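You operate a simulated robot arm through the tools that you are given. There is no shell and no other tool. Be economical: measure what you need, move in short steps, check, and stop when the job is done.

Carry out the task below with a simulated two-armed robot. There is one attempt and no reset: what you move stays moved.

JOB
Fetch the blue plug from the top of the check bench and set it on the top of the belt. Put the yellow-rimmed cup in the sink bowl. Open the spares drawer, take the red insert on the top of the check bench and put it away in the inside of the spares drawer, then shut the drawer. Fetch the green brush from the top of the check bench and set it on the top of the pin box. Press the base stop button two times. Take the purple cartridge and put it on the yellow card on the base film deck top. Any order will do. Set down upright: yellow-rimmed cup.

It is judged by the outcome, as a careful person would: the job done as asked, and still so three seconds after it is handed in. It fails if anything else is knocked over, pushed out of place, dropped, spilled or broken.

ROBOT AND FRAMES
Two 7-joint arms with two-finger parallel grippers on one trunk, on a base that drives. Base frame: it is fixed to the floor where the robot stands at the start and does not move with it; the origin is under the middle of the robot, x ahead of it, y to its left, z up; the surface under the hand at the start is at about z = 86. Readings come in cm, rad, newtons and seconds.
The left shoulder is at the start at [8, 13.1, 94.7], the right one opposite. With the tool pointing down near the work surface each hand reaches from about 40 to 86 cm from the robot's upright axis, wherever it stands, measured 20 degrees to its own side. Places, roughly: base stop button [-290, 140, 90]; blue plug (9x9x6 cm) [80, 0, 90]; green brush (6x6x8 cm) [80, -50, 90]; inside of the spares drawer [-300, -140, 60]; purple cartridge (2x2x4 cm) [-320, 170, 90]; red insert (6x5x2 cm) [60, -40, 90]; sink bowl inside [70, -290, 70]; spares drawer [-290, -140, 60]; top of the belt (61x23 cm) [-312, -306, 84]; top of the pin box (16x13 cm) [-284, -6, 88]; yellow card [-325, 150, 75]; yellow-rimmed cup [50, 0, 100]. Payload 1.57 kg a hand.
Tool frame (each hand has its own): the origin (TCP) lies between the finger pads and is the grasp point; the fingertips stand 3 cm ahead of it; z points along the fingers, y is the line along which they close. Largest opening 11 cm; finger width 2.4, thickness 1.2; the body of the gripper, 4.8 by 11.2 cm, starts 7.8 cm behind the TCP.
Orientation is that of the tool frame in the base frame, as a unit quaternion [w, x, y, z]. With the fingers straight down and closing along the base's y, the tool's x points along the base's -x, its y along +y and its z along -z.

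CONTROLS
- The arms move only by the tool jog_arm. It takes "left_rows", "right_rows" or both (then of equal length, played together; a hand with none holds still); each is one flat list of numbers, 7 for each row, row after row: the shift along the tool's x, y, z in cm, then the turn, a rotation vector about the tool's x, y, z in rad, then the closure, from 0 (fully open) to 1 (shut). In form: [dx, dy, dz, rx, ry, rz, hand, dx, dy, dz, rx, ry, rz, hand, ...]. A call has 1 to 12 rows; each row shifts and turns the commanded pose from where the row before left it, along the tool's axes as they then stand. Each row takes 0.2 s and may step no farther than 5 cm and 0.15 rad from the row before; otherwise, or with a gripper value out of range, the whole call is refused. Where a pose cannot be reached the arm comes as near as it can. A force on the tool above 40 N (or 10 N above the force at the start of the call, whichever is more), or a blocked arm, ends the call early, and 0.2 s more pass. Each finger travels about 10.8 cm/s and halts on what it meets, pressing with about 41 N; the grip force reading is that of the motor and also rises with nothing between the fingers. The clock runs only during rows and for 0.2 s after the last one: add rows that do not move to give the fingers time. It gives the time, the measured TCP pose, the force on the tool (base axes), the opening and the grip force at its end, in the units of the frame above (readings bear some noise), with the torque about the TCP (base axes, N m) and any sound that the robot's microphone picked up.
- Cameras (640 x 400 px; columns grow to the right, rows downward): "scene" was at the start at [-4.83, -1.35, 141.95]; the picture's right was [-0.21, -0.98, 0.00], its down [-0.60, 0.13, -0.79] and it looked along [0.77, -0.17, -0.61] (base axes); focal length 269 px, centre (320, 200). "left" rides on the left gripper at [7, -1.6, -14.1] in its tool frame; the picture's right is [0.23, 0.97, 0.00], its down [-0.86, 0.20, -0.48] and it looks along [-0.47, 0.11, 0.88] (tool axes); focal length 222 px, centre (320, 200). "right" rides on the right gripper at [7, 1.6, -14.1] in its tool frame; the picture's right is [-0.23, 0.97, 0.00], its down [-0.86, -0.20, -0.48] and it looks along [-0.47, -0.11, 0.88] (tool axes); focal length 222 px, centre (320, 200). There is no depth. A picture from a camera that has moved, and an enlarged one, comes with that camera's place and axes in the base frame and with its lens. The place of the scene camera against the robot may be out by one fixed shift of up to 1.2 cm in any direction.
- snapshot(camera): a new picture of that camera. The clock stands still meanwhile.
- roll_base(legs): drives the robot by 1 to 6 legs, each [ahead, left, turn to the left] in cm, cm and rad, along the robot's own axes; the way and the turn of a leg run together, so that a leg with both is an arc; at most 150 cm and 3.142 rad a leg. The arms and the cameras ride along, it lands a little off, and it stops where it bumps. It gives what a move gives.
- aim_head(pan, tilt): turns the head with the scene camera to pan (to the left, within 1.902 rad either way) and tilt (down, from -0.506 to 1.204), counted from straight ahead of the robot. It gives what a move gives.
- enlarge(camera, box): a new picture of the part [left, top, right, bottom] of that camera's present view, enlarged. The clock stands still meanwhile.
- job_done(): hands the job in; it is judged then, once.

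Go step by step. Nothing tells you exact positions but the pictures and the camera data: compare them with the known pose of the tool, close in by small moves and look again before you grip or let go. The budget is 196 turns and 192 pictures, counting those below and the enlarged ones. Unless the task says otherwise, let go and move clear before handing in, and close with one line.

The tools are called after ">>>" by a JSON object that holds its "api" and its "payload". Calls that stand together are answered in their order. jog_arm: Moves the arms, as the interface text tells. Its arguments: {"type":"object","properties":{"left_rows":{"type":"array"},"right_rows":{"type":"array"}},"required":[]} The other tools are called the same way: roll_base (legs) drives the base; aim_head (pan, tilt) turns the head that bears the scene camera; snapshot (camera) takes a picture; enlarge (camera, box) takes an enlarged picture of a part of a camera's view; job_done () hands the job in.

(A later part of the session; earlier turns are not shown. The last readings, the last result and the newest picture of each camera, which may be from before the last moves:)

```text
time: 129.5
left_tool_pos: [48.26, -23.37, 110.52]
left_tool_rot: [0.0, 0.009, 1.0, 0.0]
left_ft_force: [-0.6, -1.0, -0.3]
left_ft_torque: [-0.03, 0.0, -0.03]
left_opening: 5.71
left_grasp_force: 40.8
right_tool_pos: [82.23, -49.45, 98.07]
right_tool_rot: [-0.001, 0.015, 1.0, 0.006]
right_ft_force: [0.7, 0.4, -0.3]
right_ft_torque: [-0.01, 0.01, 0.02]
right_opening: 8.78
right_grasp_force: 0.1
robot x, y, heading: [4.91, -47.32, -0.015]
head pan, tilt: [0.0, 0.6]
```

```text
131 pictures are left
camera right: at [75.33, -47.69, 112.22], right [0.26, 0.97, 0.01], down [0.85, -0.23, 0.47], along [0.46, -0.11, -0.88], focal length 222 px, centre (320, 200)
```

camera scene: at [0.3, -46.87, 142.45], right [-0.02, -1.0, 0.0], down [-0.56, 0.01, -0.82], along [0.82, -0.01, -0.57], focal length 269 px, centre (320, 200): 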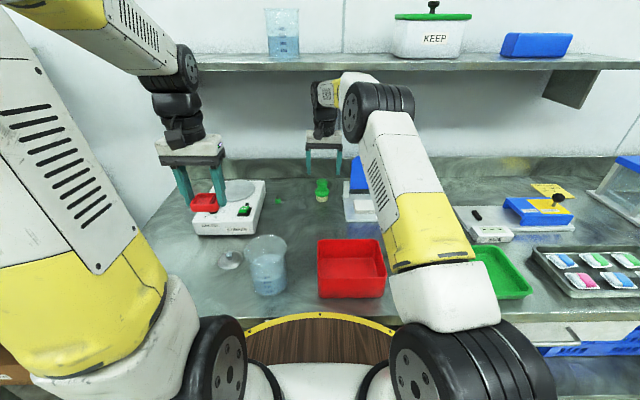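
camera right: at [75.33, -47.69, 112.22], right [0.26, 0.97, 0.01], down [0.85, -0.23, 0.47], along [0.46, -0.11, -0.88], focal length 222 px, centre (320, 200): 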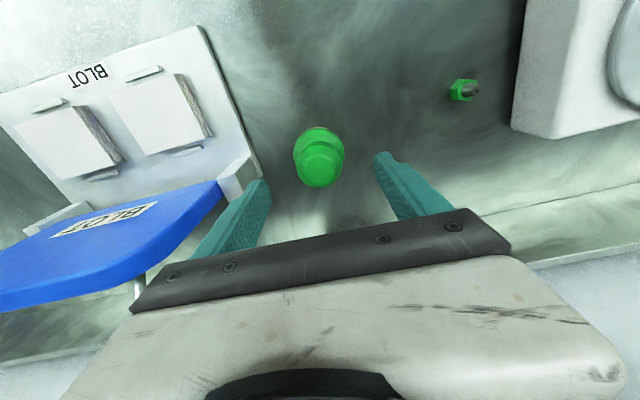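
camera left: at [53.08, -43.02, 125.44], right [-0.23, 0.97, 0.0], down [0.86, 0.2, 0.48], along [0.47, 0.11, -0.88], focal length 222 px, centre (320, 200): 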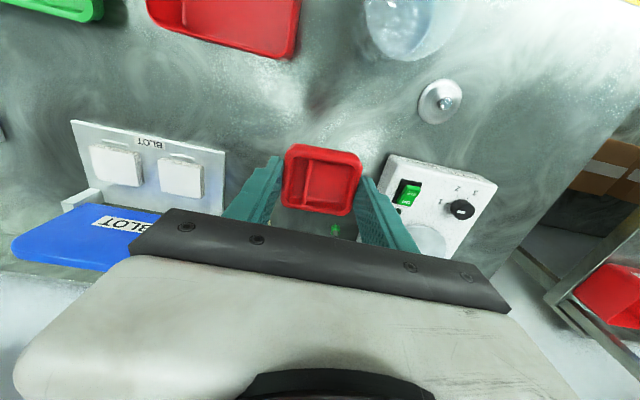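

>>> {"api": "jog_arm", "payload": {"right_rows": [0.2, 0.1, 1, 0, 0, 0, 0.2, 0.2, 0.1, 1, 0, 0, 0, 0.2, 0.2, 0, 1, 0, 0, 0, 0.2, 0, 0, 1, 0, 0, 0, 0.2, 0, 0, 1, 0, 0, 0, 0.2, 0, 0, 1, 0, 0, 0, 0.2, 0, 0, 0.7, 0, 0, 0, 0.2, 0, 0, 0, 0, 0, 0, 0.2]}}

>>> {"api": "snapshot", "payload": {"camera": "right"}}

```text
time: 131.3
left_tool_pos: [48.25, -23.28, 110.45]
left_tool_rot: [-0.001, 0.009, 1.0, 0.0]
left_ft_force: [1.0, -0.3, -0.1]
left_ft_torque: [-0.04, 0.04, 0.03]
left_opening: 5.69
left_grasp_force: 41.1
right_tool_pos: [81.58, -49.15, 91.2]
right_tool_rot: [-0.001, 0.015, 1.0, 0.006]
right_ft_force: [0.2, -0.5, -0.4]
right_ft_torque: [0.0, -0.01, -0.03]
right_opening: 8.77
right_grasp_force: 0.2
robot x, y, heading: [4.89, -47.43, -0.015]
head pan, tilt: [0.0, 0.6]
```

```text
130 pictures are left
camera right: at [74.65, -47.45, 105.49], right [0.26, 0.97, 0.01], down [0.85, -0.23, 0.47], along [0.46, -0.11, -0.88], focal length 222 px, centre (320, 200)
```

right: 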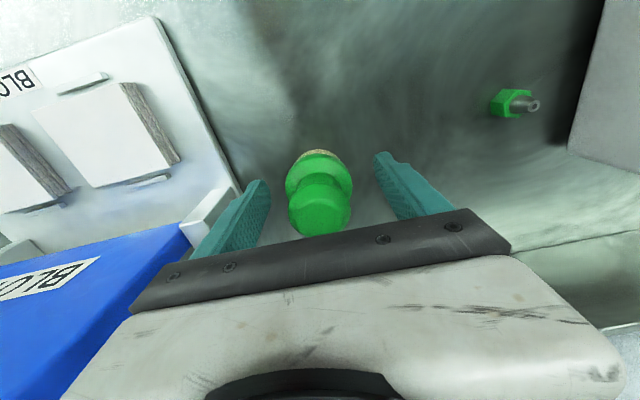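

>>> {"api": "jog_arm", "payload": {"right_rows": [0, 0, 0, 0, 0, 0, 0.6, 0, 0, 0, 0, 0, 0, 1, 0, 0, 0, 0, 0, 0, 1, 0, 0, 0, 0, 0, 0, 1]}}

>>> {"api": "jog_arm", "payload": {"right_rows": [0.3, 0, -1, 0, 0, 0, 1, 0.5, 0, -1, 0, 0, 0, 1, 0.7, 0, -1, 0, 0, 0, 1, 1, 0, -1, 0, 0, 0, 1, 1.2, 0, -1, 0, 0, 0, 1, 1.5, 0, -1, 0, 0, 0, 1, 1.5, 0, -1, 0, 0, 0, 1, 1.5, 0, -1, 0, 0, 0, 1, 1.5, 0, -1, 0, 0, 0, 1, 0, 0, 0, 0, 0, 0, 1]}}

>>> {"api": "snapshot", "payload": {"camera": "right"}}

```text
time: 132.3
left_tool_pos: [48.29, -23.35, 110.48]
left_tool_rot: [-0.002, 0.008, 1.0, 0.001]
left_ft_force: [0.0, -0.5, 0.0]
left_ft_torque: [0.01, -0.02, 0.01]
left_opening: 5.73
left_grasp_force: 41.2
right_tool_pos: [81.55, -49.14, 91.27]
right_tool_rot: [-0.001, 0.015, 1.0, 0.007]
right_ft_force: [0.0, -0.2, 0.5]
right_ft_torque: [-0.05, 0.02, 0.01]
right_opening: 5.19
right_grasp_force: 40.9
robot x, y, heading: [4.59, -47.05, -0.018]
head pan, tilt: [0.0, 0.6]
```

```text
time: 134.5
left_tool_pos: [48.25, -23.22, 110.4]
left_tool_rot: [0.0, 0.009, 1.0, -0.001]
left_ft_force: [0.1, 0.9, -0.6]
left_ft_torque: [-0.01, -0.03, 0.02]
left_opening: 5.7
left_grasp_force: 41.7
right_tool_pos: [71.96, -49.06, 100.34]
right_tool_rot: [-0.001, 0.015, 1.0, 0.006]
right_ft_force: [-0.8, 0.3, 0.0]
right_ft_torque: [-0.03, 0.01, 0.03]
right_opening: 5.17
right_grasp_force: 40.8
robot x, y, heading: [4.7, -47.04, -0.016]
head pan, tilt: [0.0, 0.6]
```

```text
129 pictures are left
camera right: at [65.05, -47.27, 114.53], right [0.26, 0.97, 0.01], down [0.85, -0.23, 0.47], along [0.46, -0.11, -0.88], focal length 222 px, centre (320, 200)
```

right: 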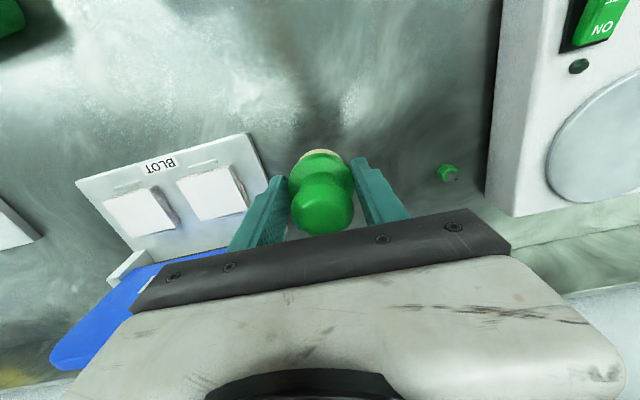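

The brush is held. I'll retract, back off, turn around, and head for the pin box.

>>> {"api": "jog_arm", "payload": {"right_rows": [3, -1.5, -2, 0, 0, 0, 1, 3, -1.5, -2, 0, 0, 0, 1, 3, -1.5, -2, 0, 0, 0, 1, 3, -1.5, -2, 0, 0, 0, 1, 3, -1.5, -2, 0, 0, 0, 1, 3, -1.5, -1, 0, 0, 0, 1, 3, -1.5, 0, 0, 0, 0, 1, 3, -1.5, 0, 0, 0, 0, 1, 0, 0, 0, 0, 0, 0, 1]}}

>>> {"api": "roll_base", "payload": {"legs": [[-75, 0, 0], [0, 0, -3.12], [100, -23, 0]]}}

>>> {"api": "aim_head", "payload": {"pan": 0, "tilt": 0.4}}

>>> {"api": "snapshot", "payload": {"camera": "scene"}}

```text
time: 136.5
left_tool_pos: [48.2, -23.29, 110.54]
left_tool_rot: [0.0, 0.008, 1.0, -0.001]
left_ft_force: [-0.5, -0.5, -0.4]
left_ft_torque: [0.0, 0.03, 0.0]
left_opening: 5.73
left_grasp_force: 40.9
right_tool_pos: [47.56, -60.32, 111.35]
right_tool_rot: [-0.001, 0.016, 1.0, 0.006]
right_ft_force: [-0.2, 0.2, -0.2]
right_ft_torque: [0.01, 0.02, -0.01]
right_opening: 5.2
right_grasp_force: 40.8
robot x, y, heading: [4.92, -47.66, -0.016]
head pan, tilt: [0.0, 0.6]
```

```text
time: 152.8
left_tool_pos: [-212.33, -46.35, 110.53]
left_tool_rot: [0.0, 1.0, -0.006, 0.0]
left_ft_force: [-0.5, 0.9, 0.0]
left_ft_torque: [-0.03, 0.02, 0.01]
left_opening: 5.72
left_grasp_force: 41.2
right_tool_pos: [-211.85, -9.31, 111.23]
right_tool_rot: [0.006, 1.0, -0.012, 0.001]
right_ft_force: [-0.1, -0.3, -0.9]
right_ft_torque: [0.01, -0.02, -0.01]
right_opening: 5.1
right_grasp_force: 40.8
robot x, y, heading: [-169.15, -21.99, 3.136]
head pan, tilt: [0.0, 0.6]
```

```text
time: 153.5
left_tool_pos: [-212.36, -46.44, 110.52]
left_tool_rot: [0.0, 1.0, -0.006, 0.001]
left_ft_force: [-0.6, 0.3, -1.0]
left_ft_torque: [-0.01, 0.01, -0.02]
left_opening: 5.72
left_grasp_force: 40.6
right_tool_pos: [-211.78, -9.24, 111.26]
right_tool_rot: [0.006, 1.0, -0.013, 0.001]
right_ft_force: [0.0, 0.3, -0.7]
right_ft_torque: [-0.01, 0.01, 0.02]
right_opening: 5.13
right_grasp_force: 41.3
robot x, y, heading: [-168.8, -22.26, 3.131]
head pan, tilt: [0.0, 0.4]
```

```text
128 pictures are left
camera scene: at [-163.5, -21.6, 144.27], right [0.01, 1.0, 0.0], down [0.39, 0.0, -0.92], along [-0.92, 0.01, -0.39], focal length 269 px, centre (320, 200)
```

scene: 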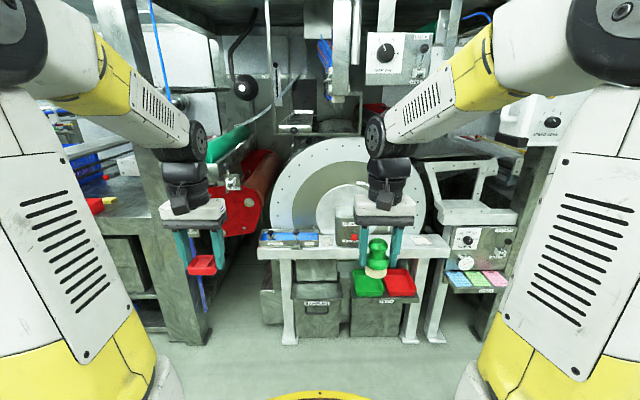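

>>> {"api": "enlarge", "payload": {"camera": "scene", "box": [230, 150, 470, 300]}}

>>> {"api": "snapshot", "payload": {"camera": "right"}}

```text
2.67 times, centred on (350, 225) of scene
camera zoom: at [-163.5, -21.6, 144.27], right [0.01, 1.0, 0.0], down [0.39, 0.0, -0.92], along [-0.92, 0.01, -0.39], focal length 717 px, centre (240, 133)
```

zoom: 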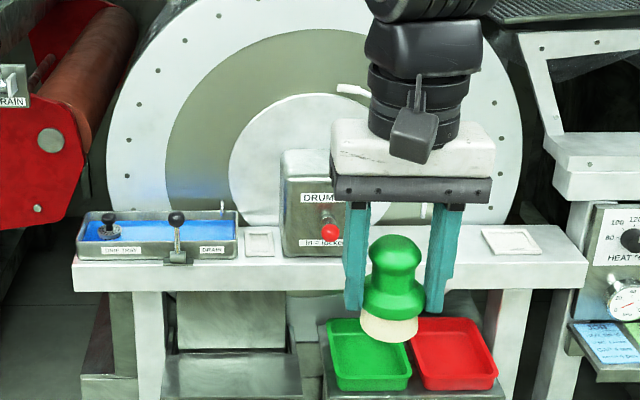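

```text
126 pictures are left
camera right: at [-204.86, -10.85, 125.5], right [-0.25, -0.97, 0.01], down [-0.85, 0.23, 0.47], along [-0.46, 0.11, -0.88], focal length 222 px, centre (320, 200)
```

right: 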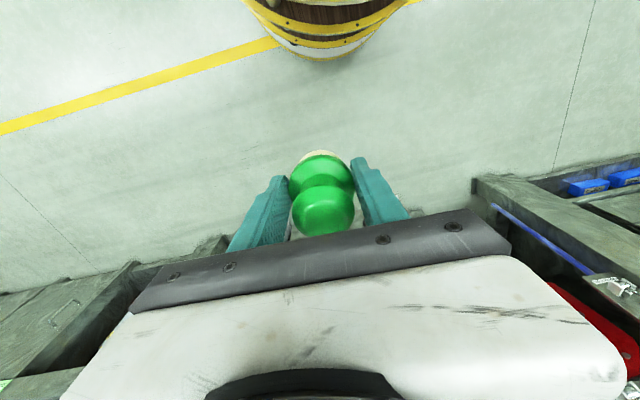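

>>> {"api": "roll_base", "payload": {"legs": [[40, 3, 0.006]]}}

>>> {"api": "aim_head", "payload": {"pan": -0.2, "tilt": 0.55}}

>>> {"api": "snapshot", "payload": {"camera": "scene"}}

>>> {"api": "snapshot", "payload": {"camera": "right"}}

>>> {"api": "snapshot", "payload": {"camera": "left"}}

```text
time: 156.0
left_tool_pos: [-252.5, -49.3, 110.42]
left_tool_rot: [0.0, 1.0, -0.005, -0.001]
left_ft_force: [0.3, -1.6, 0.2]
left_ft_torque: [0.0, 0.01, 0.02]
left_opening: 5.72
left_grasp_force: 40.9
right_tool_pos: [-252.24, -12.16, 111.24]
right_tool_rot: [0.006, 1.0, -0.011, 0.001]
right_ft_force: [-0.2, -0.3, -1.5]
right_ft_torque: [0.0, 0.01, 0.0]
right_opening: 5.13
right_grasp_force: 40.7
robot x, y, heading: [-209.68, -24.66, 3.139]
head pan, tilt: [0.0, 0.4]
```

```text
time: 156.7
left_tool_pos: [-252.61, -49.14, 110.53]
left_tool_rot: [0.0, 1.0, -0.005, 0.001]
left_ft_force: [-0.8, -0.3, 0.1]
left_ft_torque: [0.0, -0.01, 0.05]
left_opening: 5.71
left_grasp_force: 41.1
right_tool_pos: [-252.32, -12.23, 111.22]
right_tool_rot: [0.006, 1.0, -0.01, 0.001]
right_ft_force: [0.4, -0.5, -0.1]
right_ft_torque: [0.02, 0.03, -0.02]
right_opening: 5.09
right_grasp_force: 40.6
robot x, y, heading: [-209.46, -24.71, 3.128]
head pan, tilt: [-0.201, 0.55]
```

```text
125 pictures are left
camera scene: at [-203.51, -22.45, 142.91], right [0.21, 0.98, 0.0], down [0.51, -0.11, -0.85], along [-0.83, 0.17, -0.52], focal length 269 px, centre (320, 200)
```

scene: 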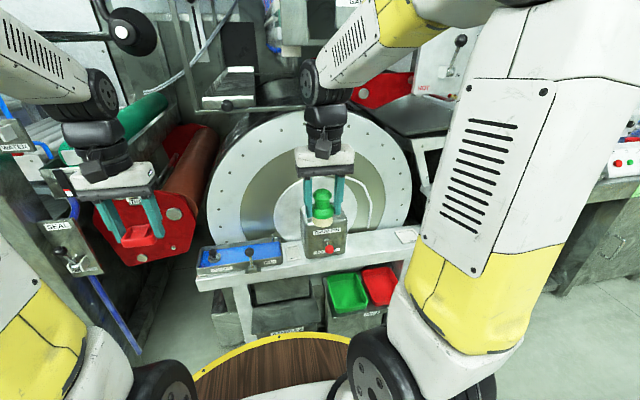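

```text
124 pictures are left
camera right: at [-245.38, -13.65, 125.5], right [-0.25, -0.97, 0.01], down [-0.85, 0.22, 0.47], along [-0.46, 0.11, -0.88], focal length 222 px, centre (320, 200)
```

right: 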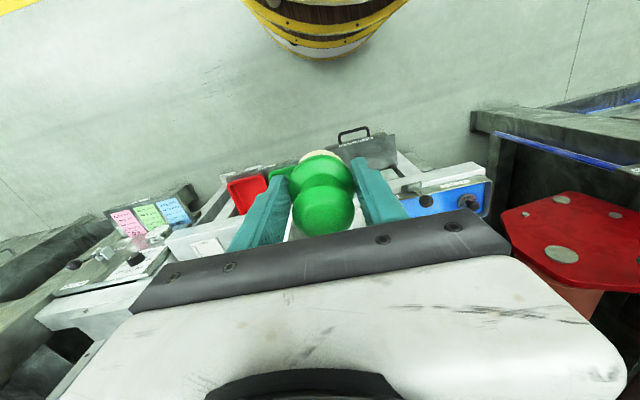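

```text
123 pictures are left
camera left: at [-245.73, -47.6, 124.69], right [0.22, -0.98, 0.0], down [-0.86, -0.19, 0.48], along [-0.47, -0.11, -0.88], focal length 222 px, centre (320, 200)
```

left: 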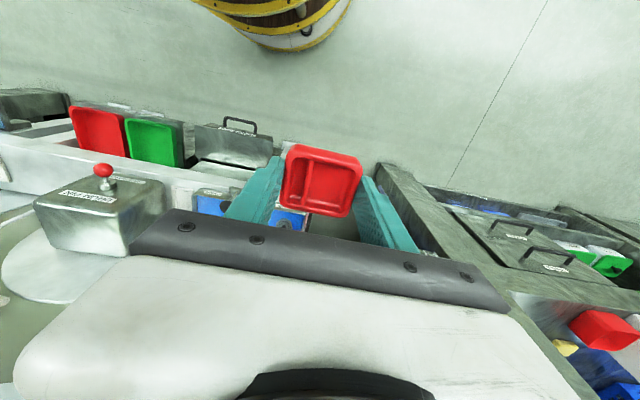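

>>> {"api": "jog_arm", "payload": {"right_rows": [0, 0, -3, 0, 0, 0, 1, 0, 0, -3, 0, 0, 0, 1, 0, 0, -3, 0, 0, 0, 1, 0, 0, 0, 0, 0, 0, 1]}}

>>> {"api": "enlarge", "payload": {"camera": "scene", "box": [230, 140, 430, 280]}}

>>> {"api": "enlarge", "payload": {"camera": "left", "box": [0, 80, 240, 300]}}

```text
time: 157.7
left_tool_pos: [-252.74, -49.16, 110.46]
left_tool_rot: [0.0, 1.0, -0.004, 0.001]
left_ft_force: [0.2, 1.1, 0.3]
left_ft_torque: [0.04, 0.02, 0.01]
left_opening: 5.71
left_grasp_force: 41.3
right_tool_pos: [-252.18, -12.01, 120.33]
right_tool_rot: [0.006, 1.0, -0.009, 0.0]
right_ft_force: [-0.2, -0.6, -1.1]
right_ft_torque: [-0.01, 0.0, -0.01]
right_opening: 5.09
right_grasp_force: 40.9
robot x, y, heading: [-209.26, -24.53, 3.139]
head pan, tilt: [-0.201, 0.55]
```

```text
2.86 times, centred on (330, 210) of scene
camera zoom: at [-203.5, -22.45, 142.9], right [0.21, 0.98, 0.0], down [0.51, -0.11, -0.85], along [-0.83, 0.18, -0.52], focal length 768 px, centre (291, 171)
```

zoom: 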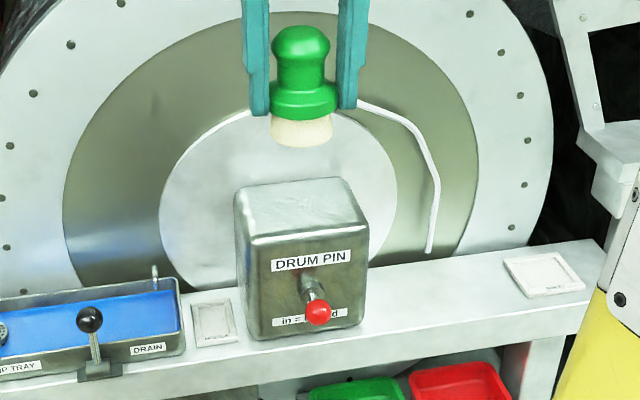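

```text
1.82 times, centred on (120, 190) of left
camera zoom: at [-245.73, -47.6, 124.7], right [0.22, -0.98, 0.0], down [-0.86, -0.19, 0.48], along [-0.47, -0.11, -0.88], focal length 404 px, centre (684, 218)
```

zoom: 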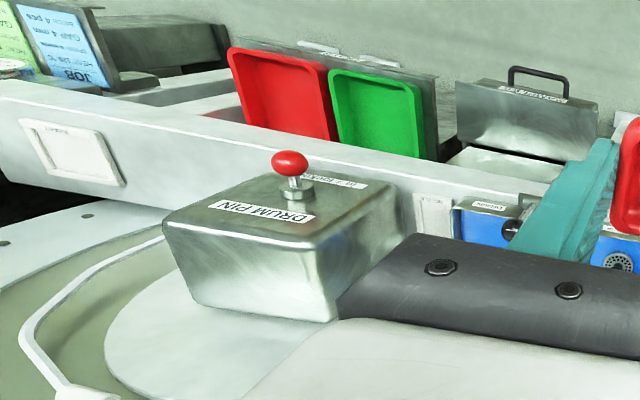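

The drum pin box top is clear, centred near [-283,-5.7]. I'll move the brush over its near half.

>>> {"api": "jog_arm", "payload": {"right_rows": [-3.5, -0.7, 0, 0, 0, 0, 1, -3.5, -0.7, 0, 0, 0, 0, 1, -3.5, -0.7, 0, 0, 0, 0, 1, -3.5, -0.7, 0, 0, 0, 0, 1, -3.5, -0.7, 0, 0, 0, 0, 1, -3.5, -0.7, 0, 0, 0, 0, 1, -3, -0.7, 1, 0, 0, 0, 1, -2.5, -0.7, 2, 0, 0, 0, 1, -2, 0, 2, 0, 0, 0, 1, 0, 0, 3, 0, 0, 0, 1, 0, 0, 3, 0, 0, 0, 1, 0, 0, 0, 0, 0, 0, 1]}}

>>> {"api": "snapshot", "payload": {"camera": "right"}}

>>> {"api": "enlarge", "payload": {"camera": "scene", "box": [230, 140, 430, 280]}}

>>> {"api": "snapshot", "payload": {"camera": "left"}}

```text
time: 160.3
left_tool_pos: [-252.71, -49.14, 110.47]
left_tool_rot: [0.0, 1.0, -0.004, 0.0]
left_ft_force: [-1.0, 0.6, -1.0]
left_ft_torque: [-0.01, 0.01, -0.02]
left_opening: 5.71
left_grasp_force: 40.9
right_tool_pos: [-280.81, -5.82, 109.16]
right_tool_rot: [0.006, 1.0, -0.011, 0.0]
right_ft_force: [0.3, 0.1, -1.1]
right_ft_torque: [-0.01, 0.04, -0.01]
right_opening: 5.08
right_grasp_force: 40.7
robot x, y, heading: [-209.66, -25.3, 3.131]
head pan, tilt: [-0.201, 0.55]
```

```text
120 pictures are left
camera right: at [-273.8, -7.37, 123.32], right [-0.25, -0.97, 0.01], down [-0.85, 0.22, 0.47], along [-0.46, 0.11, -0.88], focal length 222 px, centre (320, 200)
```

right: 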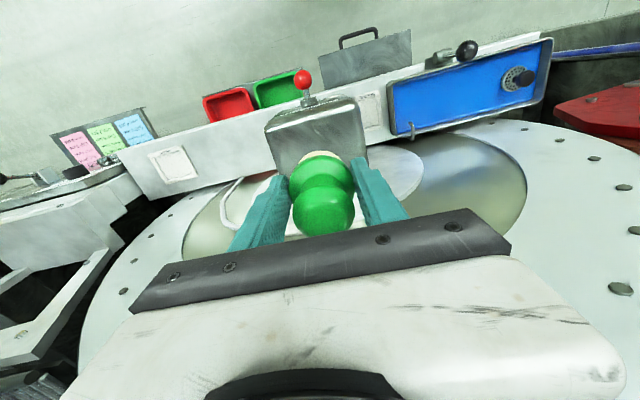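

```text
2.86 times, centred on (330, 210) of scene
camera zoom: at [-203.51, -22.45, 142.91], right [0.21, 0.98, 0.0], down [0.51, -0.11, -0.85], along [-0.83, 0.18, -0.52], focal length 768 px, centre (291, 171)
```

zoom: 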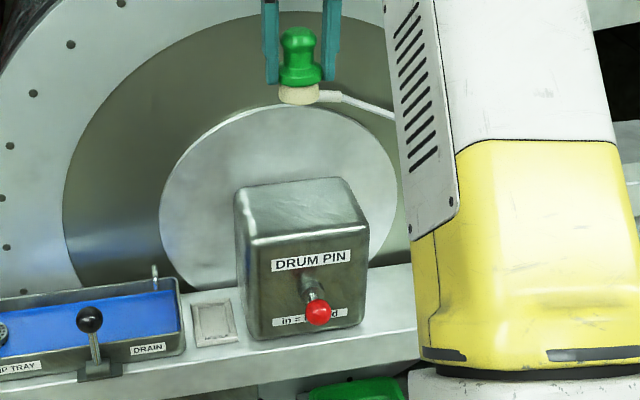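

```text
118 pictures are left
camera left: at [-245.74, -47.6, 124.69], right [0.22, -0.98, 0.0], down [-0.86, -0.19, 0.48], along [-0.47, -0.11, -0.88], focal length 222 px, centre (320, 200)
```

left: 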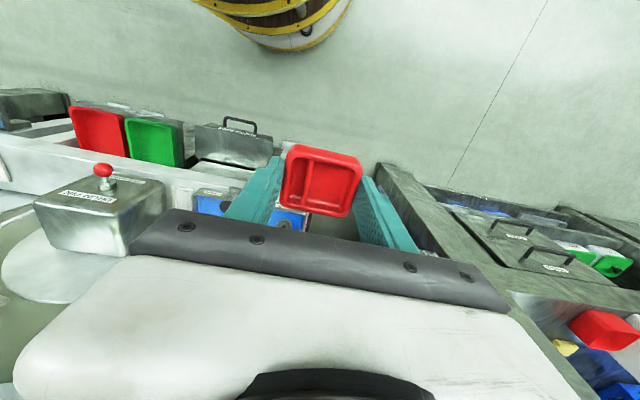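

>>> {"api": "jog_arm", "payload": {"right_rows": [-0.5, 0, 3, 0, 0, 0, 1, 0, 0, 3, 0, 0, 0, 1, 0, 0, 3, 0, 0, 0, 1, 0, 0, 3, 0, 0, 0, 1, 0, 0, 1.8, 0, 0, 0, 1, 0, 0, 0, 0, 0, 0, 1]}}

>>> {"api": "enlarge", "payload": {"camera": "scene", "box": [230, 140, 430, 280]}}

>>> {"api": "snapshot", "payload": {"camera": "right"}}

```text
time: 161.7
left_tool_pos: [-252.63, -49.19, 110.45]
left_tool_rot: [0.0, 1.0, -0.004, 0.001]
left_ft_force: [-0.9, -1.0, 0.4]
left_ft_torque: [0.02, 0.01, 0.0]
left_opening: 5.73
left_grasp_force: 40.9
right_tool_pos: [-281.21, -6.09, 95.29]
right_tool_rot: [0.005, 1.0, -0.01, 0.001]
right_ft_force: [0.3, 0.9, 0.0]
right_ft_torque: [-0.02, 0.03, -0.01]
right_opening: 5.09
right_grasp_force: 40.8
robot x, y, heading: [-209.69, -24.59, 3.136]
head pan, tilt: [-0.201, 0.55]
```

```text
2.86 times, centred on (330, 210) of scene
camera zoom: at [-203.51, -22.45, 142.91], right [0.21, 0.98, 0.0], down [0.51, -0.11, -0.85], along [-0.83, 0.18, -0.52], focal length 768 px, centre (291, 171)
```

zoom: 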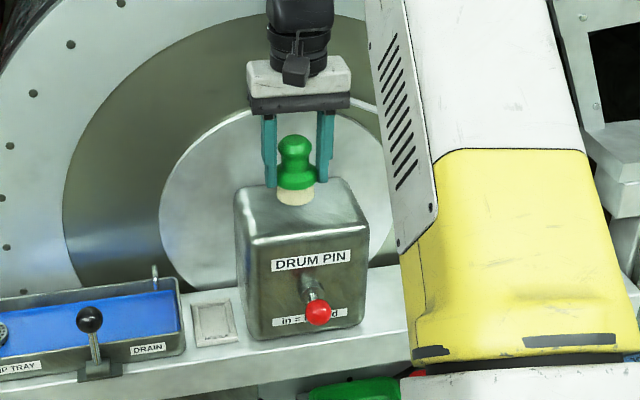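

```text
116 pictures are left
camera right: at [-274.28, -7.61, 109.59], right [-0.25, -0.97, 0.01], down [-0.85, 0.22, 0.47], along [-0.46, 0.11, -0.88], focal length 222 px, centre (320, 200)
```

right: 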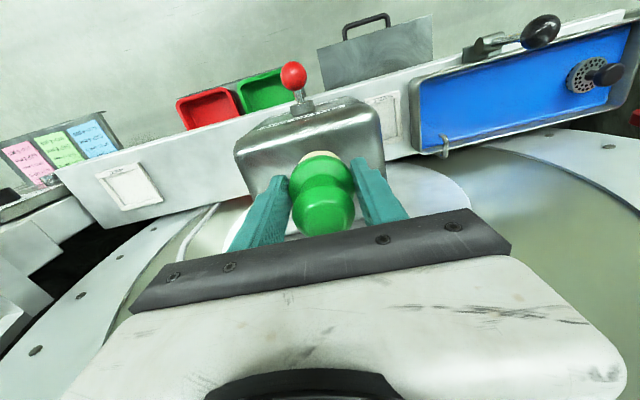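

>>> {"api": "jog_arm", "payload": {"right_rows": [0, 0, 0.7, 0, 0, 0, 1, 0, 0, 0.5, 0, 0, 0, 1, 0, 0, 0.4, 0, 0, 0, 1, 0, 0, 0, 0, 0, 0, 1]}}

>>> {"api": "jog_arm", "payload": {"right_rows": [0, 0, 0.4, 0, 0, 0, 1, 0, 0, 0, 0, 0, 0, 1]}}

>>> {"api": "jog_arm", "payload": {"right_rows": [0, 0, 0.4, 0, 0, 0, 1, 0, 0, 0, 0, 0, 0, 1]}}

```text
time: 162.7
left_tool_pos: [-252.69, -49.24, 110.46]
left_tool_rot: [0.0, 1.0, -0.004, 0.0]
left_ft_force: [-0.3, -1.3, -0.9]
left_ft_torque: [0.01, 0.0, -0.01]
left_opening: 5.7
left_grasp_force: 40.7
right_tool_pos: [-281.15, -6.13, 93.79]
right_tool_rot: [0.007, 1.0, -0.011, 0.0]
right_ft_force: [-0.6, 0.2, -1.9]
right_ft_torque: [0.01, 0.02, 0.01]
right_opening: 5.09
right_grasp_force: 41.2
robot x, y, heading: [-209.15, -24.41, 3.131]
head pan, tilt: [-0.201, 0.55]
```

```text
time: 163.3
left_tool_pos: [-252.68, -49.28, 110.5]
left_tool_rot: [0.001, 1.0, -0.004, 0.0]
left_ft_force: [0.4, 0.0, -0.3]
left_ft_torque: [0.01, 0.02, 0.03]
left_opening: 5.71
left_grasp_force: 41.4
right_tool_pos: [-281.16, -6.17, 93.32]
right_tool_rot: [0.006, 1.0, -0.011, 0.002]
right_ft_force: [0.4, 0.6, -1.7]
right_ft_torque: [-0.02, 0.01, -0.01]
right_opening: 5.1
right_grasp_force: 41.0
robot x, y, heading: [-209.08, -24.81, 3.137]
head pan, tilt: [-0.201, 0.55]
```

```text
time: 163.9
left_tool_pos: [-252.67, -49.15, 110.42]
left_tool_rot: [0.0, 1.0, -0.005, 0.0]
left_ft_force: [-0.2, -0.2, -0.6]
left_ft_torque: [0.01, 0.04, 0.04]
left_opening: 5.72
left_grasp_force: 40.8
right_tool_pos: [-281.22, -6.09, 93.06]
right_tool_rot: [0.005, 1.0, -0.011, 0.001]
right_ft_force: [-0.3, -0.4, -0.7]
right_ft_torque: [0.02, 0.04, 0.02]
right_opening: 5.07
right_grasp_force: 41.1
robot x, y, heading: [-209.37, -24.72, 3.13]
head pan, tilt: [-0.201, 0.55]
```

>>> {"api": "jog_arm", "payload": {"right_rows": [0, 0, 0.4, 0, 0, 0, 1, 0, 0, 0, 0, 0, 0, 1]}}

>>> {"api": "jog_arm", "payload": {"right_rows": [0, 0, 0.4, 0, 0, 0, 1, 0, 0, 0, 0, 0, 0, 1]}}

>>> {"api": "enlarge", "payload": {"camera": "scene", "box": [270, 160, 370, 240]}}

```text
time: 164.5
left_tool_pos: [-252.7, -49.12, 110.55]
left_tool_rot: [0.0, 1.0, -0.004, 0.0]
left_ft_force: [-0.2, -0.2, 0.1]
left_ft_torque: [-0.05, 0.03, -0.01]
left_opening: 5.71
left_grasp_force: 41.0
right_tool_pos: [-281.14, -6.25, 92.6]
right_tool_rot: [0.007, 1.0, -0.011, -0.002]
right_ft_force: [2.9, 1.1, 18.5]
right_ft_torque: [-0.32, 0.0, 0.07]
right_opening: 5.06
right_grasp_force: 40.9
robot x, y, heading: [-209.5, -24.85, 3.133]
head pan, tilt: [-0.201, 0.55]
```

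```text
time: 165.1
left_tool_pos: [-252.58, -49.21, 110.52]
left_tool_rot: [0.0, 1.0, -0.004, 0.001]
left_ft_force: [0.2, -0.4, -0.3]
left_ft_torque: [-0.01, 0.01, 0.01]
left_opening: 5.69
left_grasp_force: 41.3
right_tool_pos: [-281.2, -6.22, 92.43]
right_tool_rot: [0.006, 1.0, -0.011, -0.003]
right_ft_force: [0.9, 4.2, 36.2]
right_ft_torque: [-0.05, 0.48, 0.08]
right_opening: 5.06
right_grasp_force: 41.1
robot x, y, heading: [-209.2, -24.73, 3.134]
head pan, tilt: [-0.201, 0.55]
```

```text
5.00 times, centred on (320, 200) of scene
camera zoom: at [-203.38, -22.46, 142.9], right [0.21, 0.98, 0.0], down [0.51, -0.11, -0.85], along [-0.83, 0.18, -0.52], focal length 1344 px, centre (320, 200)
```

zoom: 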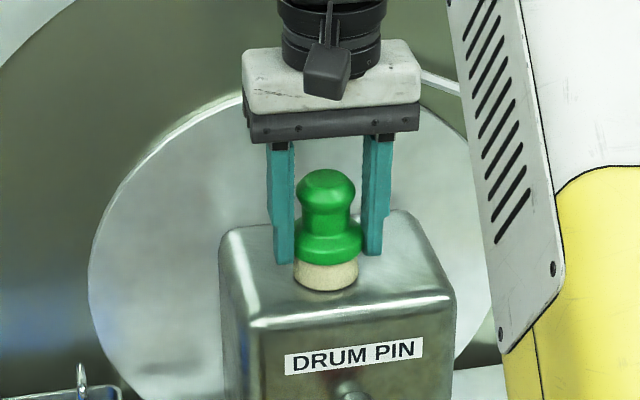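

The brush rests on the box top. I'll release and lift clear.

>>> {"api": "jog_arm", "payload": {"right_rows": [0, 0, -0.4, 0, 0, 0, 1, 0, 0, 0, 0, 0, 0, 0.5, 0, 0, 0, 0, 0, 0, 0.3, 0, 0, 0, 0, 0, 0, 0.1, 0, 0, 0, 0, 0, 0, 0.1, 0, 0, -3, 0, 0, 0, 0.1, 0, 0, -4, 0, 0, 0, 0.1, 0, 0, -4, 0, 0, 0, 0, 0, 0, -4, 0, 0, 0, 0, 3, 0, -3, 0, 0, 0, 0, 4, 0, -1, 0, 0, 0, 0, 4, 0, 0, 0, 0, 0, 0]}}

>>> {"api": "enlarge", "payload": {"camera": "scene", "box": [230, 140, 430, 280]}}

```text
time: 167.7
left_tool_pos: [-252.65, -49.21, 110.53]
left_tool_rot: [0.0, 1.0, -0.005, 0.0]
left_ft_force: [-0.9, 0.6, 0.0]
left_ft_torque: [-0.02, -0.01, 0.0]
left_opening: 5.72
left_grasp_force: 41.1
right_tool_pos: [-270.13, -6.23, 111.6]
right_tool_rot: [0.006, 1.0, -0.01, 0.001]
right_ft_force: [0.5, -0.3, -0.8]
right_ft_torque: [0.02, -0.04, 0.04]
right_opening: 11.02
right_grasp_force: 0.0
robot x, y, heading: [-208.91, -24.42, 3.13]
head pan, tilt: [-0.201, 0.55]
```

```text
2.86 times, centred on (330, 210) of scene
camera zoom: at [-203.55, -22.45, 142.91], right [0.21, 0.98, 0.0], down [0.51, -0.11, -0.85], along [-0.83, 0.18, -0.52], focal length 768 px, centre (291, 171)
```

zoom: 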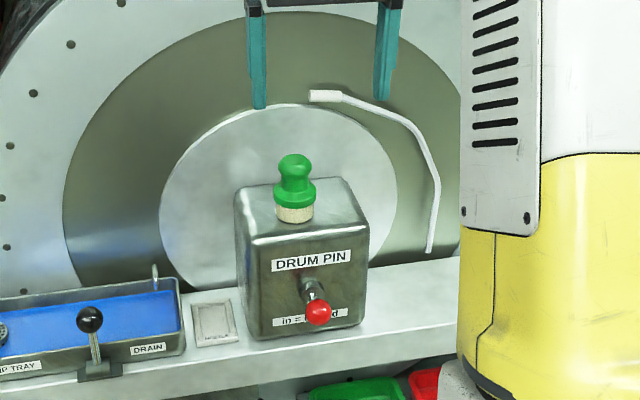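

The brush is standing on the pin box. Next is the spares drawer to the left.

>>> {"api": "jog_arm", "payload": {"right_rows": [4, 2, 0, 0, 0, 0, 0, 4, 2, 0, 0, 0, 0, 0, 4, 2, 0, 0, 0, 0, 0, 4, 2, 0, 0, 0, 0, 0, 2, 2, 0, 0, 0, 0, 0]}}

>>> {"api": "roll_base", "payload": {"legs": [[-50, 0, 0.01], [0, 118, 0]]}}

>>> {"api": "aim_head", "payload": {"pan": 0, "tilt": 0.5}}

>>> {"api": "snapshot", "payload": {"camera": "scene"}}

```text
time: 168.9
left_tool_pos: [-252.69, -49.16, 110.5]
left_tool_rot: [0.0, 1.0, -0.005, 0.0]
left_ft_force: [0.3, 0.1, -0.1]
left_ft_torque: [-0.03, -0.01, 0.03]
left_opening: 5.72
left_grasp_force: 40.9
right_tool_pos: [-252.31, -16.47, 111.69]
right_tool_rot: [0.006, 1.0, -0.011, 0.001]
right_ft_force: [0.8, 0.1, 0.2]
right_ft_torque: [-0.02, -0.01, -0.01]
right_opening: 11.0
right_grasp_force: 0.1
robot x, y, heading: [-209.11, -25.11, 3.137]
head pan, tilt: [-0.201, 0.55]
```

```text
time: 177.5
left_tool_pos: [-201.74, -168.23, 110.45]
left_tool_rot: [0.0, 1.0, 0.005, 0.0]
left_ft_force: [0.4, 0.0, -0.4]
left_ft_torque: [0.01, 0.0, 0.01]
left_opening: 5.71
left_grasp_force: 40.9
right_tool_pos: [-201.93, -135.5, 111.71]
right_tool_rot: [0.007, 1.0, -0.002, 0.001]
right_ft_force: [0.5, -1.0, -0.3]
right_ft_torque: [0.01, 0.02, 0.03]
right_opening: 10.99
right_grasp_force: 0.2
robot x, y, heading: [-158.69, -142.89, -3.127]
head pan, tilt: [-0.201, 0.55]
```

```text
time: 178.2
left_tool_pos: [-201.7, -168.22, 110.35]
left_tool_rot: [0.0, 1.0, 0.004, 0.0]
left_ft_force: [0.3, 0.2, -0.4]
left_ft_torque: [-0.01, 0.03, 0.0]
left_opening: 5.72
left_grasp_force: 40.6
right_tool_pos: [-201.91, -135.55, 111.76]
right_tool_rot: [0.005, 1.0, -0.002, 0.001]
right_ft_force: [-0.2, -0.2, -0.1]
right_ft_torque: [-0.01, 0.0, 0.02]
right_opening: 11.01
right_grasp_force: 0.0
robot x, y, heading: [-159.4, -143.35, -3.13]
head pan, tilt: [0.0, 0.499]
```

```text
113 pictures are left
camera scene: at [-153.26, -142.59, 143.36], right [-0.01, 1.0, 0.0], down [0.48, 0.0, -0.88], along [-0.88, -0.01, -0.48], focal length 269 px, centre (320, 200)
```

scene: 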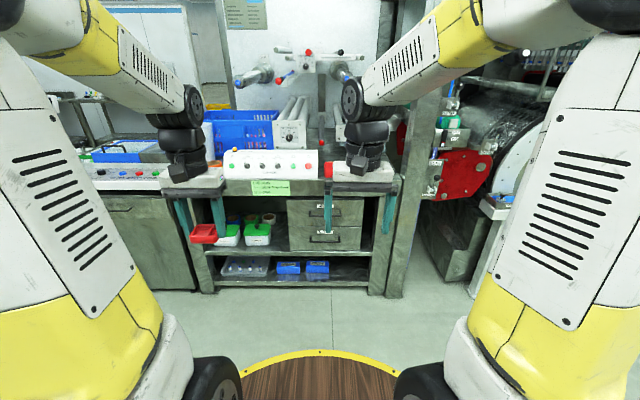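

>>> {"api": "enlarge", "payload": {"camera": "scene", "box": [180, 140, 440, 300]}}

```text
2.46 times, centred on (310, 220) of scene
camera zoom: at [-153.26, -142.59, 143.36], right [-0.01, 1.0, 0.0], down [0.48, 0.0, -0.88], along [-0.88, -0.01, -0.48], focal length 662 px, centre (345, 151)
```

zoom: 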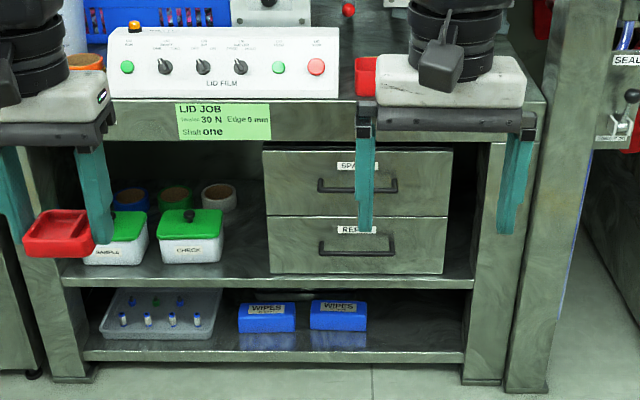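

The upper drawer is labelled SPARES, with its handle near [-279,-141,66]. I'll move in and turn the right hand to point forward.

>>> {"api": "roll_base", "payload": {"legs": [[45, 9, -0.012]]}}

>>> {"api": "jog_arm", "payload": {"right_rows": [0, 0, 1, 0, 0.15, 0, 0, 0, 0, 1, 0, 0.15, 0, 0, 0, 0, 1, 0, 0.15, 0, 0, 0, 0, 0, 0, 0.15, 0, 0]}}

>>> {"api": "snapshot", "payload": {"camera": "scene"}}

>>> {"api": "snapshot", "payload": {"camera": "right"}}

```text
time: 181.0
left_tool_pos: [-246.9, -177.24, 110.56]
left_tool_rot: [0.0, 1.0, 0.0, 0.0]
left_ft_force: [0.9, 0.4, -0.7]
left_ft_torque: [-0.02, 0.03, 0.0]
left_opening: 5.7
left_grasp_force: 40.8
right_tool_pos: [-246.76, -144.65, 111.71]
right_tool_rot: [0.006, 1.0, -0.007, 0.001]
right_ft_force: [-0.1, 1.1, -0.5]
right_ft_torque: [0.03, -0.01, 0.0]
right_opening: 10.99
right_grasp_force: 0.1
robot x, y, heading: [-203.63, -152.38, -3.141]
head pan, tilt: [0.0, 0.499]
```

```text
time: 182.0
left_tool_pos: [-246.9, -177.3, 110.49]
left_tool_rot: [0.0, 1.0, -0.001, 0.0]
left_ft_force: [0.2, 0.0, -0.7]
left_ft_torque: [-0.03, 0.03, -0.02]
left_opening: 5.71
left_grasp_force: 41.1
right_tool_pos: [-246.23, -144.55, 108.81]
right_tool_rot: [0.008, 0.955, -0.004, 0.298]
right_ft_force: [0.2, 0.5, 1.0]
right_ft_torque: [0.0, 0.01, 0.01]
right_opening: 11.01
right_grasp_force: 0.1
robot x, y, heading: [-203.37, -152.3, -3.141]
head pan, tilt: [0.0, 0.499]
```

```text
111 pictures are left
camera scene: at [-198.16, -151.93, 143.36], right [0.0, 1.0, 0.0], down [0.48, 0.0, -0.88], along [-0.88, 0.0, -0.48], focal length 269 px, centre (320, 200)
```

scene: 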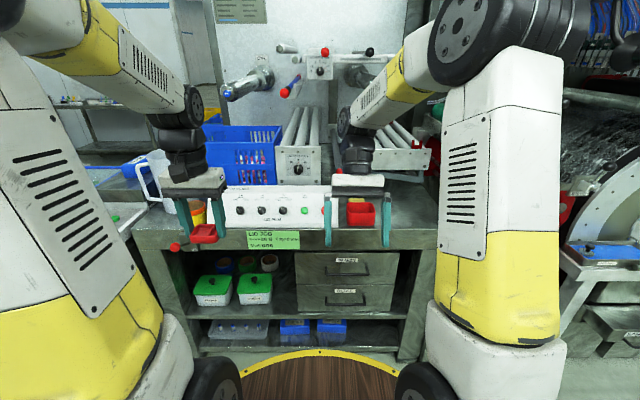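

```text
110 pictures are left
camera right: at [-248.57, -145.85, 124.53], right [-0.2, -0.97, -0.12], down [-0.97, 0.21, -0.09], along [0.12, 0.09, -0.99], focal length 222 px, centre (320, 200)
```

right: 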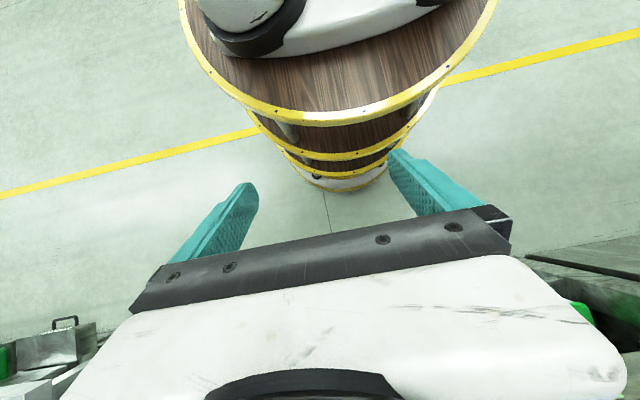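

I rotated the wrong way, with the fingers now pointing back. I'll reverse while moving forward a little.

>>> {"api": "jog_arm", "payload": {"right_rows": [0, 0, 0, 0, -0.15, 0, 0, 0, 0, 0, 0, -0.15, 0, 0, 0, 0, 0, 0, -0.15, 0, 0, 0, 0, 0, 0, -0.15, 0, 0, -2, -1, 2, 0, -0.15, 0, 0, -2, -1, 2, 0, -0.15, 0, 0, -2, -1, 2, 0, -0.15, 0, 0, -1, 0, 2, 0, -0.15, 0, 0, 0, 0, 2, 0, -0.15, 0, 0, 2, 0, 1, 0, -0.15, 0, 0, 2, 0, 0, 0, -0.1, 0, 0, 0, 0, 0, 0, 0, 0, 0]}}

>>> {"api": "snapshot", "payload": {"camera": "scene"}}

>>> {"api": "snapshot", "payload": {"camera": "right"}}

```text
time: 184.6
left_tool_pos: [-246.96, -177.4, 110.43]
left_tool_rot: [0.0, 1.0, 0.0, 0.0]
left_ft_force: [-0.2, -0.6, -0.1]
left_ft_torque: [0.0, 0.03, -0.01]
left_opening: 5.71
left_grasp_force: 40.9
right_tool_pos: [-260.51, -142.96, 98.06]
right_tool_rot: [0.004, 0.878, -0.008, -0.478]
right_ft_force: [0.5, 0.7, 0.1]
right_ft_torque: [0.0, 0.0, 0.02]
right_opening: 11.0
right_grasp_force: 0.0
right hand out of reach, approached as far as the arm can: row 10, 11
robot x, y, heading: [-203.84, -152.25, -3.133]
head pan, tilt: [0.0, 0.499]
```

```text
109 pictures are left
camera scene: at [-198.2, -151.94, 143.36], right [0.0, 1.0, 0.0], down [0.48, 0.0, -0.88], along [-0.88, 0.0, -0.48], focal length 269 px, centre (320, 200)
```

scene: 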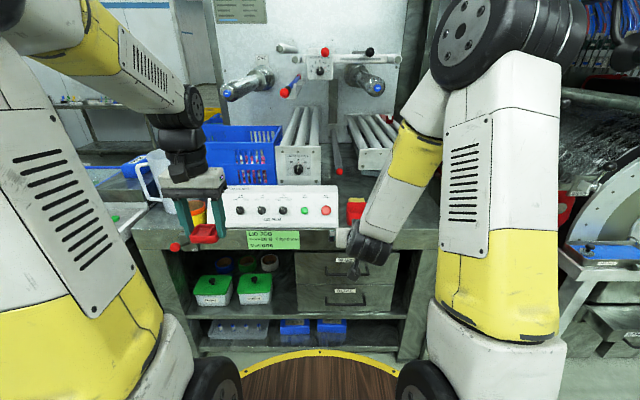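

```text
108 pictures are left
camera right: at [-244.74, -144.73, 99.9], right [-0.14, -0.97, 0.2], down [-0.06, 0.21, 0.98], along [-0.99, 0.12, -0.09], focal length 222 px, centre (320, 200)
```

right: 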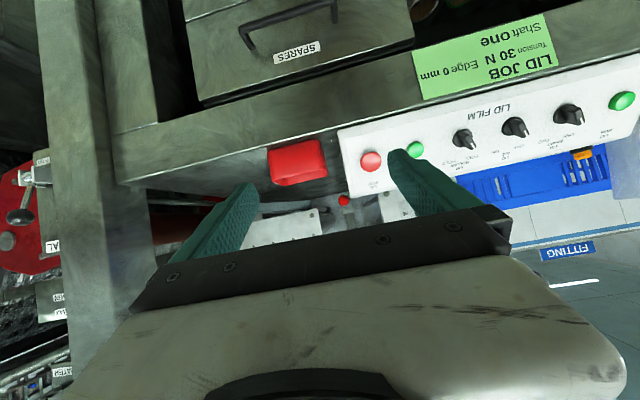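

>>> {"api": "jog_arm", "payload": {"right_rows": [3.1, -0.67, 2.2, 0, 0, 0, 0, 3.1, -0.67, 2.2, 0, 0, 0, 0, 3.1, -0.67, 2.2, 0, 0, 0, 0, 3.1, -0.67, 2.2, 0, 0, 0, 0, 3.1, -0.67, 2.2, 0, 0, 0, 0, 3.1, -0.67, 2.2, 0, 0, 0, 0, 0, 0, 0, 0, 0, 0, 0]}}

>>> {"api": "jog_arm", "payload": {"right_rows": [0, 0, 0, 0, 0, 0.143, 0, 0, 0, 0, 0, 0, 0.143, 0, 0, 0, 0, 0, 0, 0.143, 0, 0, 0, 0, 0, 0, 0.143, 0, 0, 0, 0, 0, 0, 0.143, 0, 0, 0, 0, 0, 0, 0.143, 0, 0, 0, 0, 0, 0, 0.143, 0, 0, 0, 0, 0, 0, 0.143, 0, 0, 0, 0, 0, 0, 0.143, 0, 0, 0, 0, 0, 0, 0.143, 0, 0, 0, 0, 0, 0, 0.143, 0, 0, 0, 0, 0, 0, 0, 0]}}

>>> {"api": "snapshot", "payload": {"camera": "scene"}}

>>> {"api": "snapshot", "payload": {"camera": "right"}}

```text
time: 186.2
left_tool_pos: [-246.83, -177.18, 110.53]
left_tool_rot: [0.001, 1.0, -0.001, -0.001]
left_ft_force: [0.4, 1.0, -0.7]
left_ft_torque: [0.01, 0.0, -0.01]
left_opening: 5.71
left_grasp_force: 41.2
right_tool_pos: [-260.92, -141.04, 86.65]
right_tool_rot: [0.002, 0.878, -0.009, -0.478]
right_ft_force: [1.0, -0.3, 0.3]
right_ft_torque: [0.02, 0.03, -0.02]
right_opening: 11.01
right_grasp_force: 0.0
right hand out of reach, approached as far as the arm can: row 4, 5, 6
robot x, y, heading: [-203.86, -152.29, -3.139]
head pan, tilt: [0.0, 0.499]
```

```text
time: 188.8
left_tool_pos: [-246.89, -177.26, 110.52]
left_tool_rot: [0.0, 1.0, 0.0, 0.0]
left_ft_force: [0.0, 0.5, -0.3]
left_ft_torque: [0.01, 0.0, 0.02]
left_opening: 5.71
left_grasp_force: 41.4
right_tool_pos: [-261.35, -140.83, 88.0]
right_tool_rot: [-0.339, -0.615, 0.629, 0.334]
right_ft_force: [-0.5, 0.0, -0.7]
right_ft_torque: [0.01, 0.02, 0.03]
right_opening: 10.99
right_grasp_force: 0.0
right hand out of reach, approached as far as the arm can: row 10, 11
robot x, y, heading: [-203.87, -152.28, -3.142]
head pan, tilt: [0.0, 0.499]
```

```text
107 pictures are left
camera scene: at [-198.2, -151.93, 143.36], right [0.0, 1.0, 0.0], down [0.48, 0.0, -0.88], along [-0.88, 0.0, -0.48], focal length 269 px, centre (320, 200)
```

scene: 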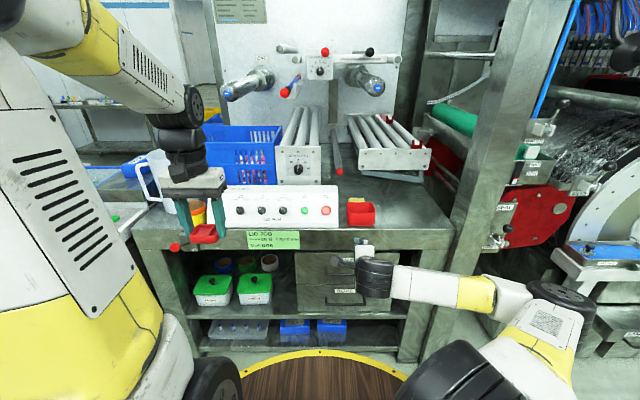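

```text
106 pictures are left
camera right: at [-250.49, -147.76, 97.15], right [-0.53, 0.25, 0.81], down [0.52, 0.85, 0.08], along [-0.67, 0.47, -0.58], focal length 222 px, centre (320, 200)
```

right: 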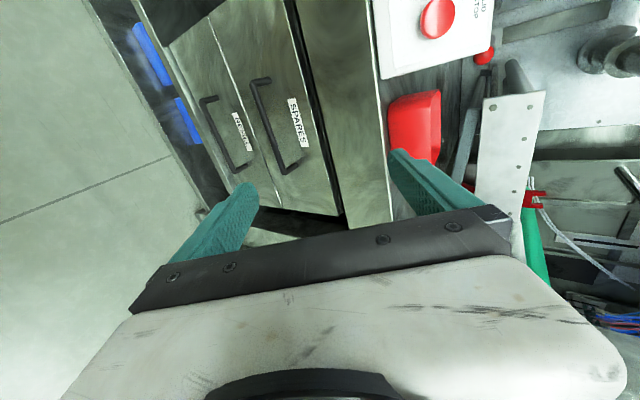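

The hand is now rolled so the fingers straddle vertically, and the handle bar is near [-280,-142,65]. I'll move to a pre-grasp just short of it.

>>> {"api": "jog_arm", "payload": {"right_rows": [0, -1.5, 3.4, 0, 0, 0, 0, 0, -1.5, 3.4, 0, 0, 0, 0, 0, -1.5, 3.4, 0, 0, 0, 0, 0, -1.5, 3.4, 0, 0, 0, 0, 0, -1.5, 3.4, 0, 0, 0, 0, 0, -1.5, 3.4, 0, 0, 0, 0, 0, 0, 0, 0, 0, 0, 0]}}

>>> {"api": "snapshot", "payload": {"camera": "right"}}

>>> {"api": "enlarge", "payload": {"camera": "scene", "box": [240, 180, 480, 340]}}

```text
time: 190.1
left_tool_pos: [-246.75, -177.16, 110.55]
left_tool_rot: [0.001, 1.0, -0.001, 0.001]
left_ft_force: [-0.4, 0.4, -0.9]
left_ft_torque: [0.02, 0.02, -0.01]
left_opening: 5.71
left_grasp_force: 40.7
right_tool_pos: [-276.34, -139.17, 81.27]
right_tool_rot: [-0.339, -0.616, 0.628, 0.333]
right_ft_force: [27.8, 3.4, 10.3]
right_ft_torque: [-0.18, 1.59, -0.06]
right_opening: 10.37
right_grasp_force: 0.0
right hand out of reach, approached as far as the arm can: row 1, 2, 3, 4, 5, 6
robot x, y, heading: [-203.54, -152.56, 3.141]
head pan, tilt: [0.0, 0.499]
stopped in row 6 (right hand): the force on the tool passed its limit at 96 N (the readings are from after the stop); the commanded pose is now the measured one
```

```text
105 pictures are left
camera right: at [-265.35, -146.02, 90.44], right [-0.53, 0.24, 0.81], down [0.52, 0.85, 0.08], along [-0.67, 0.46, -0.58], focal length 222 px, centre (320, 200)
```

right: 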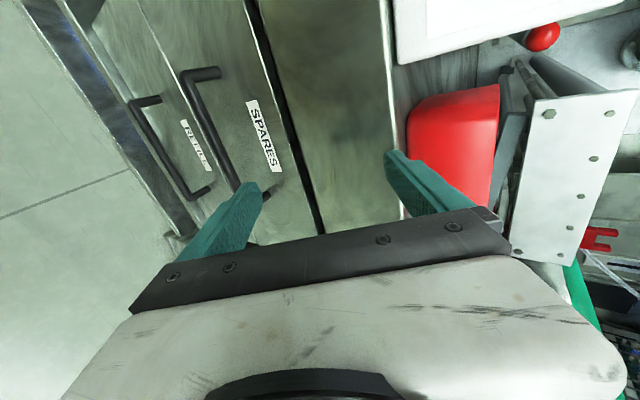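

```text
2.50 times, centred on (360, 260) of scene
camera zoom: at [-198.0, -151.92, 143.36], right [0.0, 1.0, 0.0], down [0.48, 0.0, -0.88], along [-0.88, 0.0, -0.48], focal length 672 px, centre (220, 50)
```

zoom: 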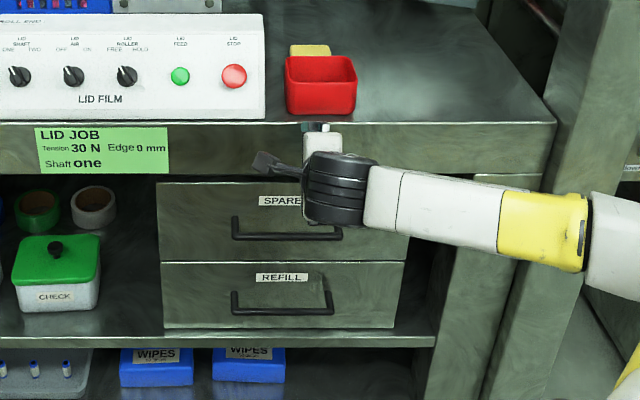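

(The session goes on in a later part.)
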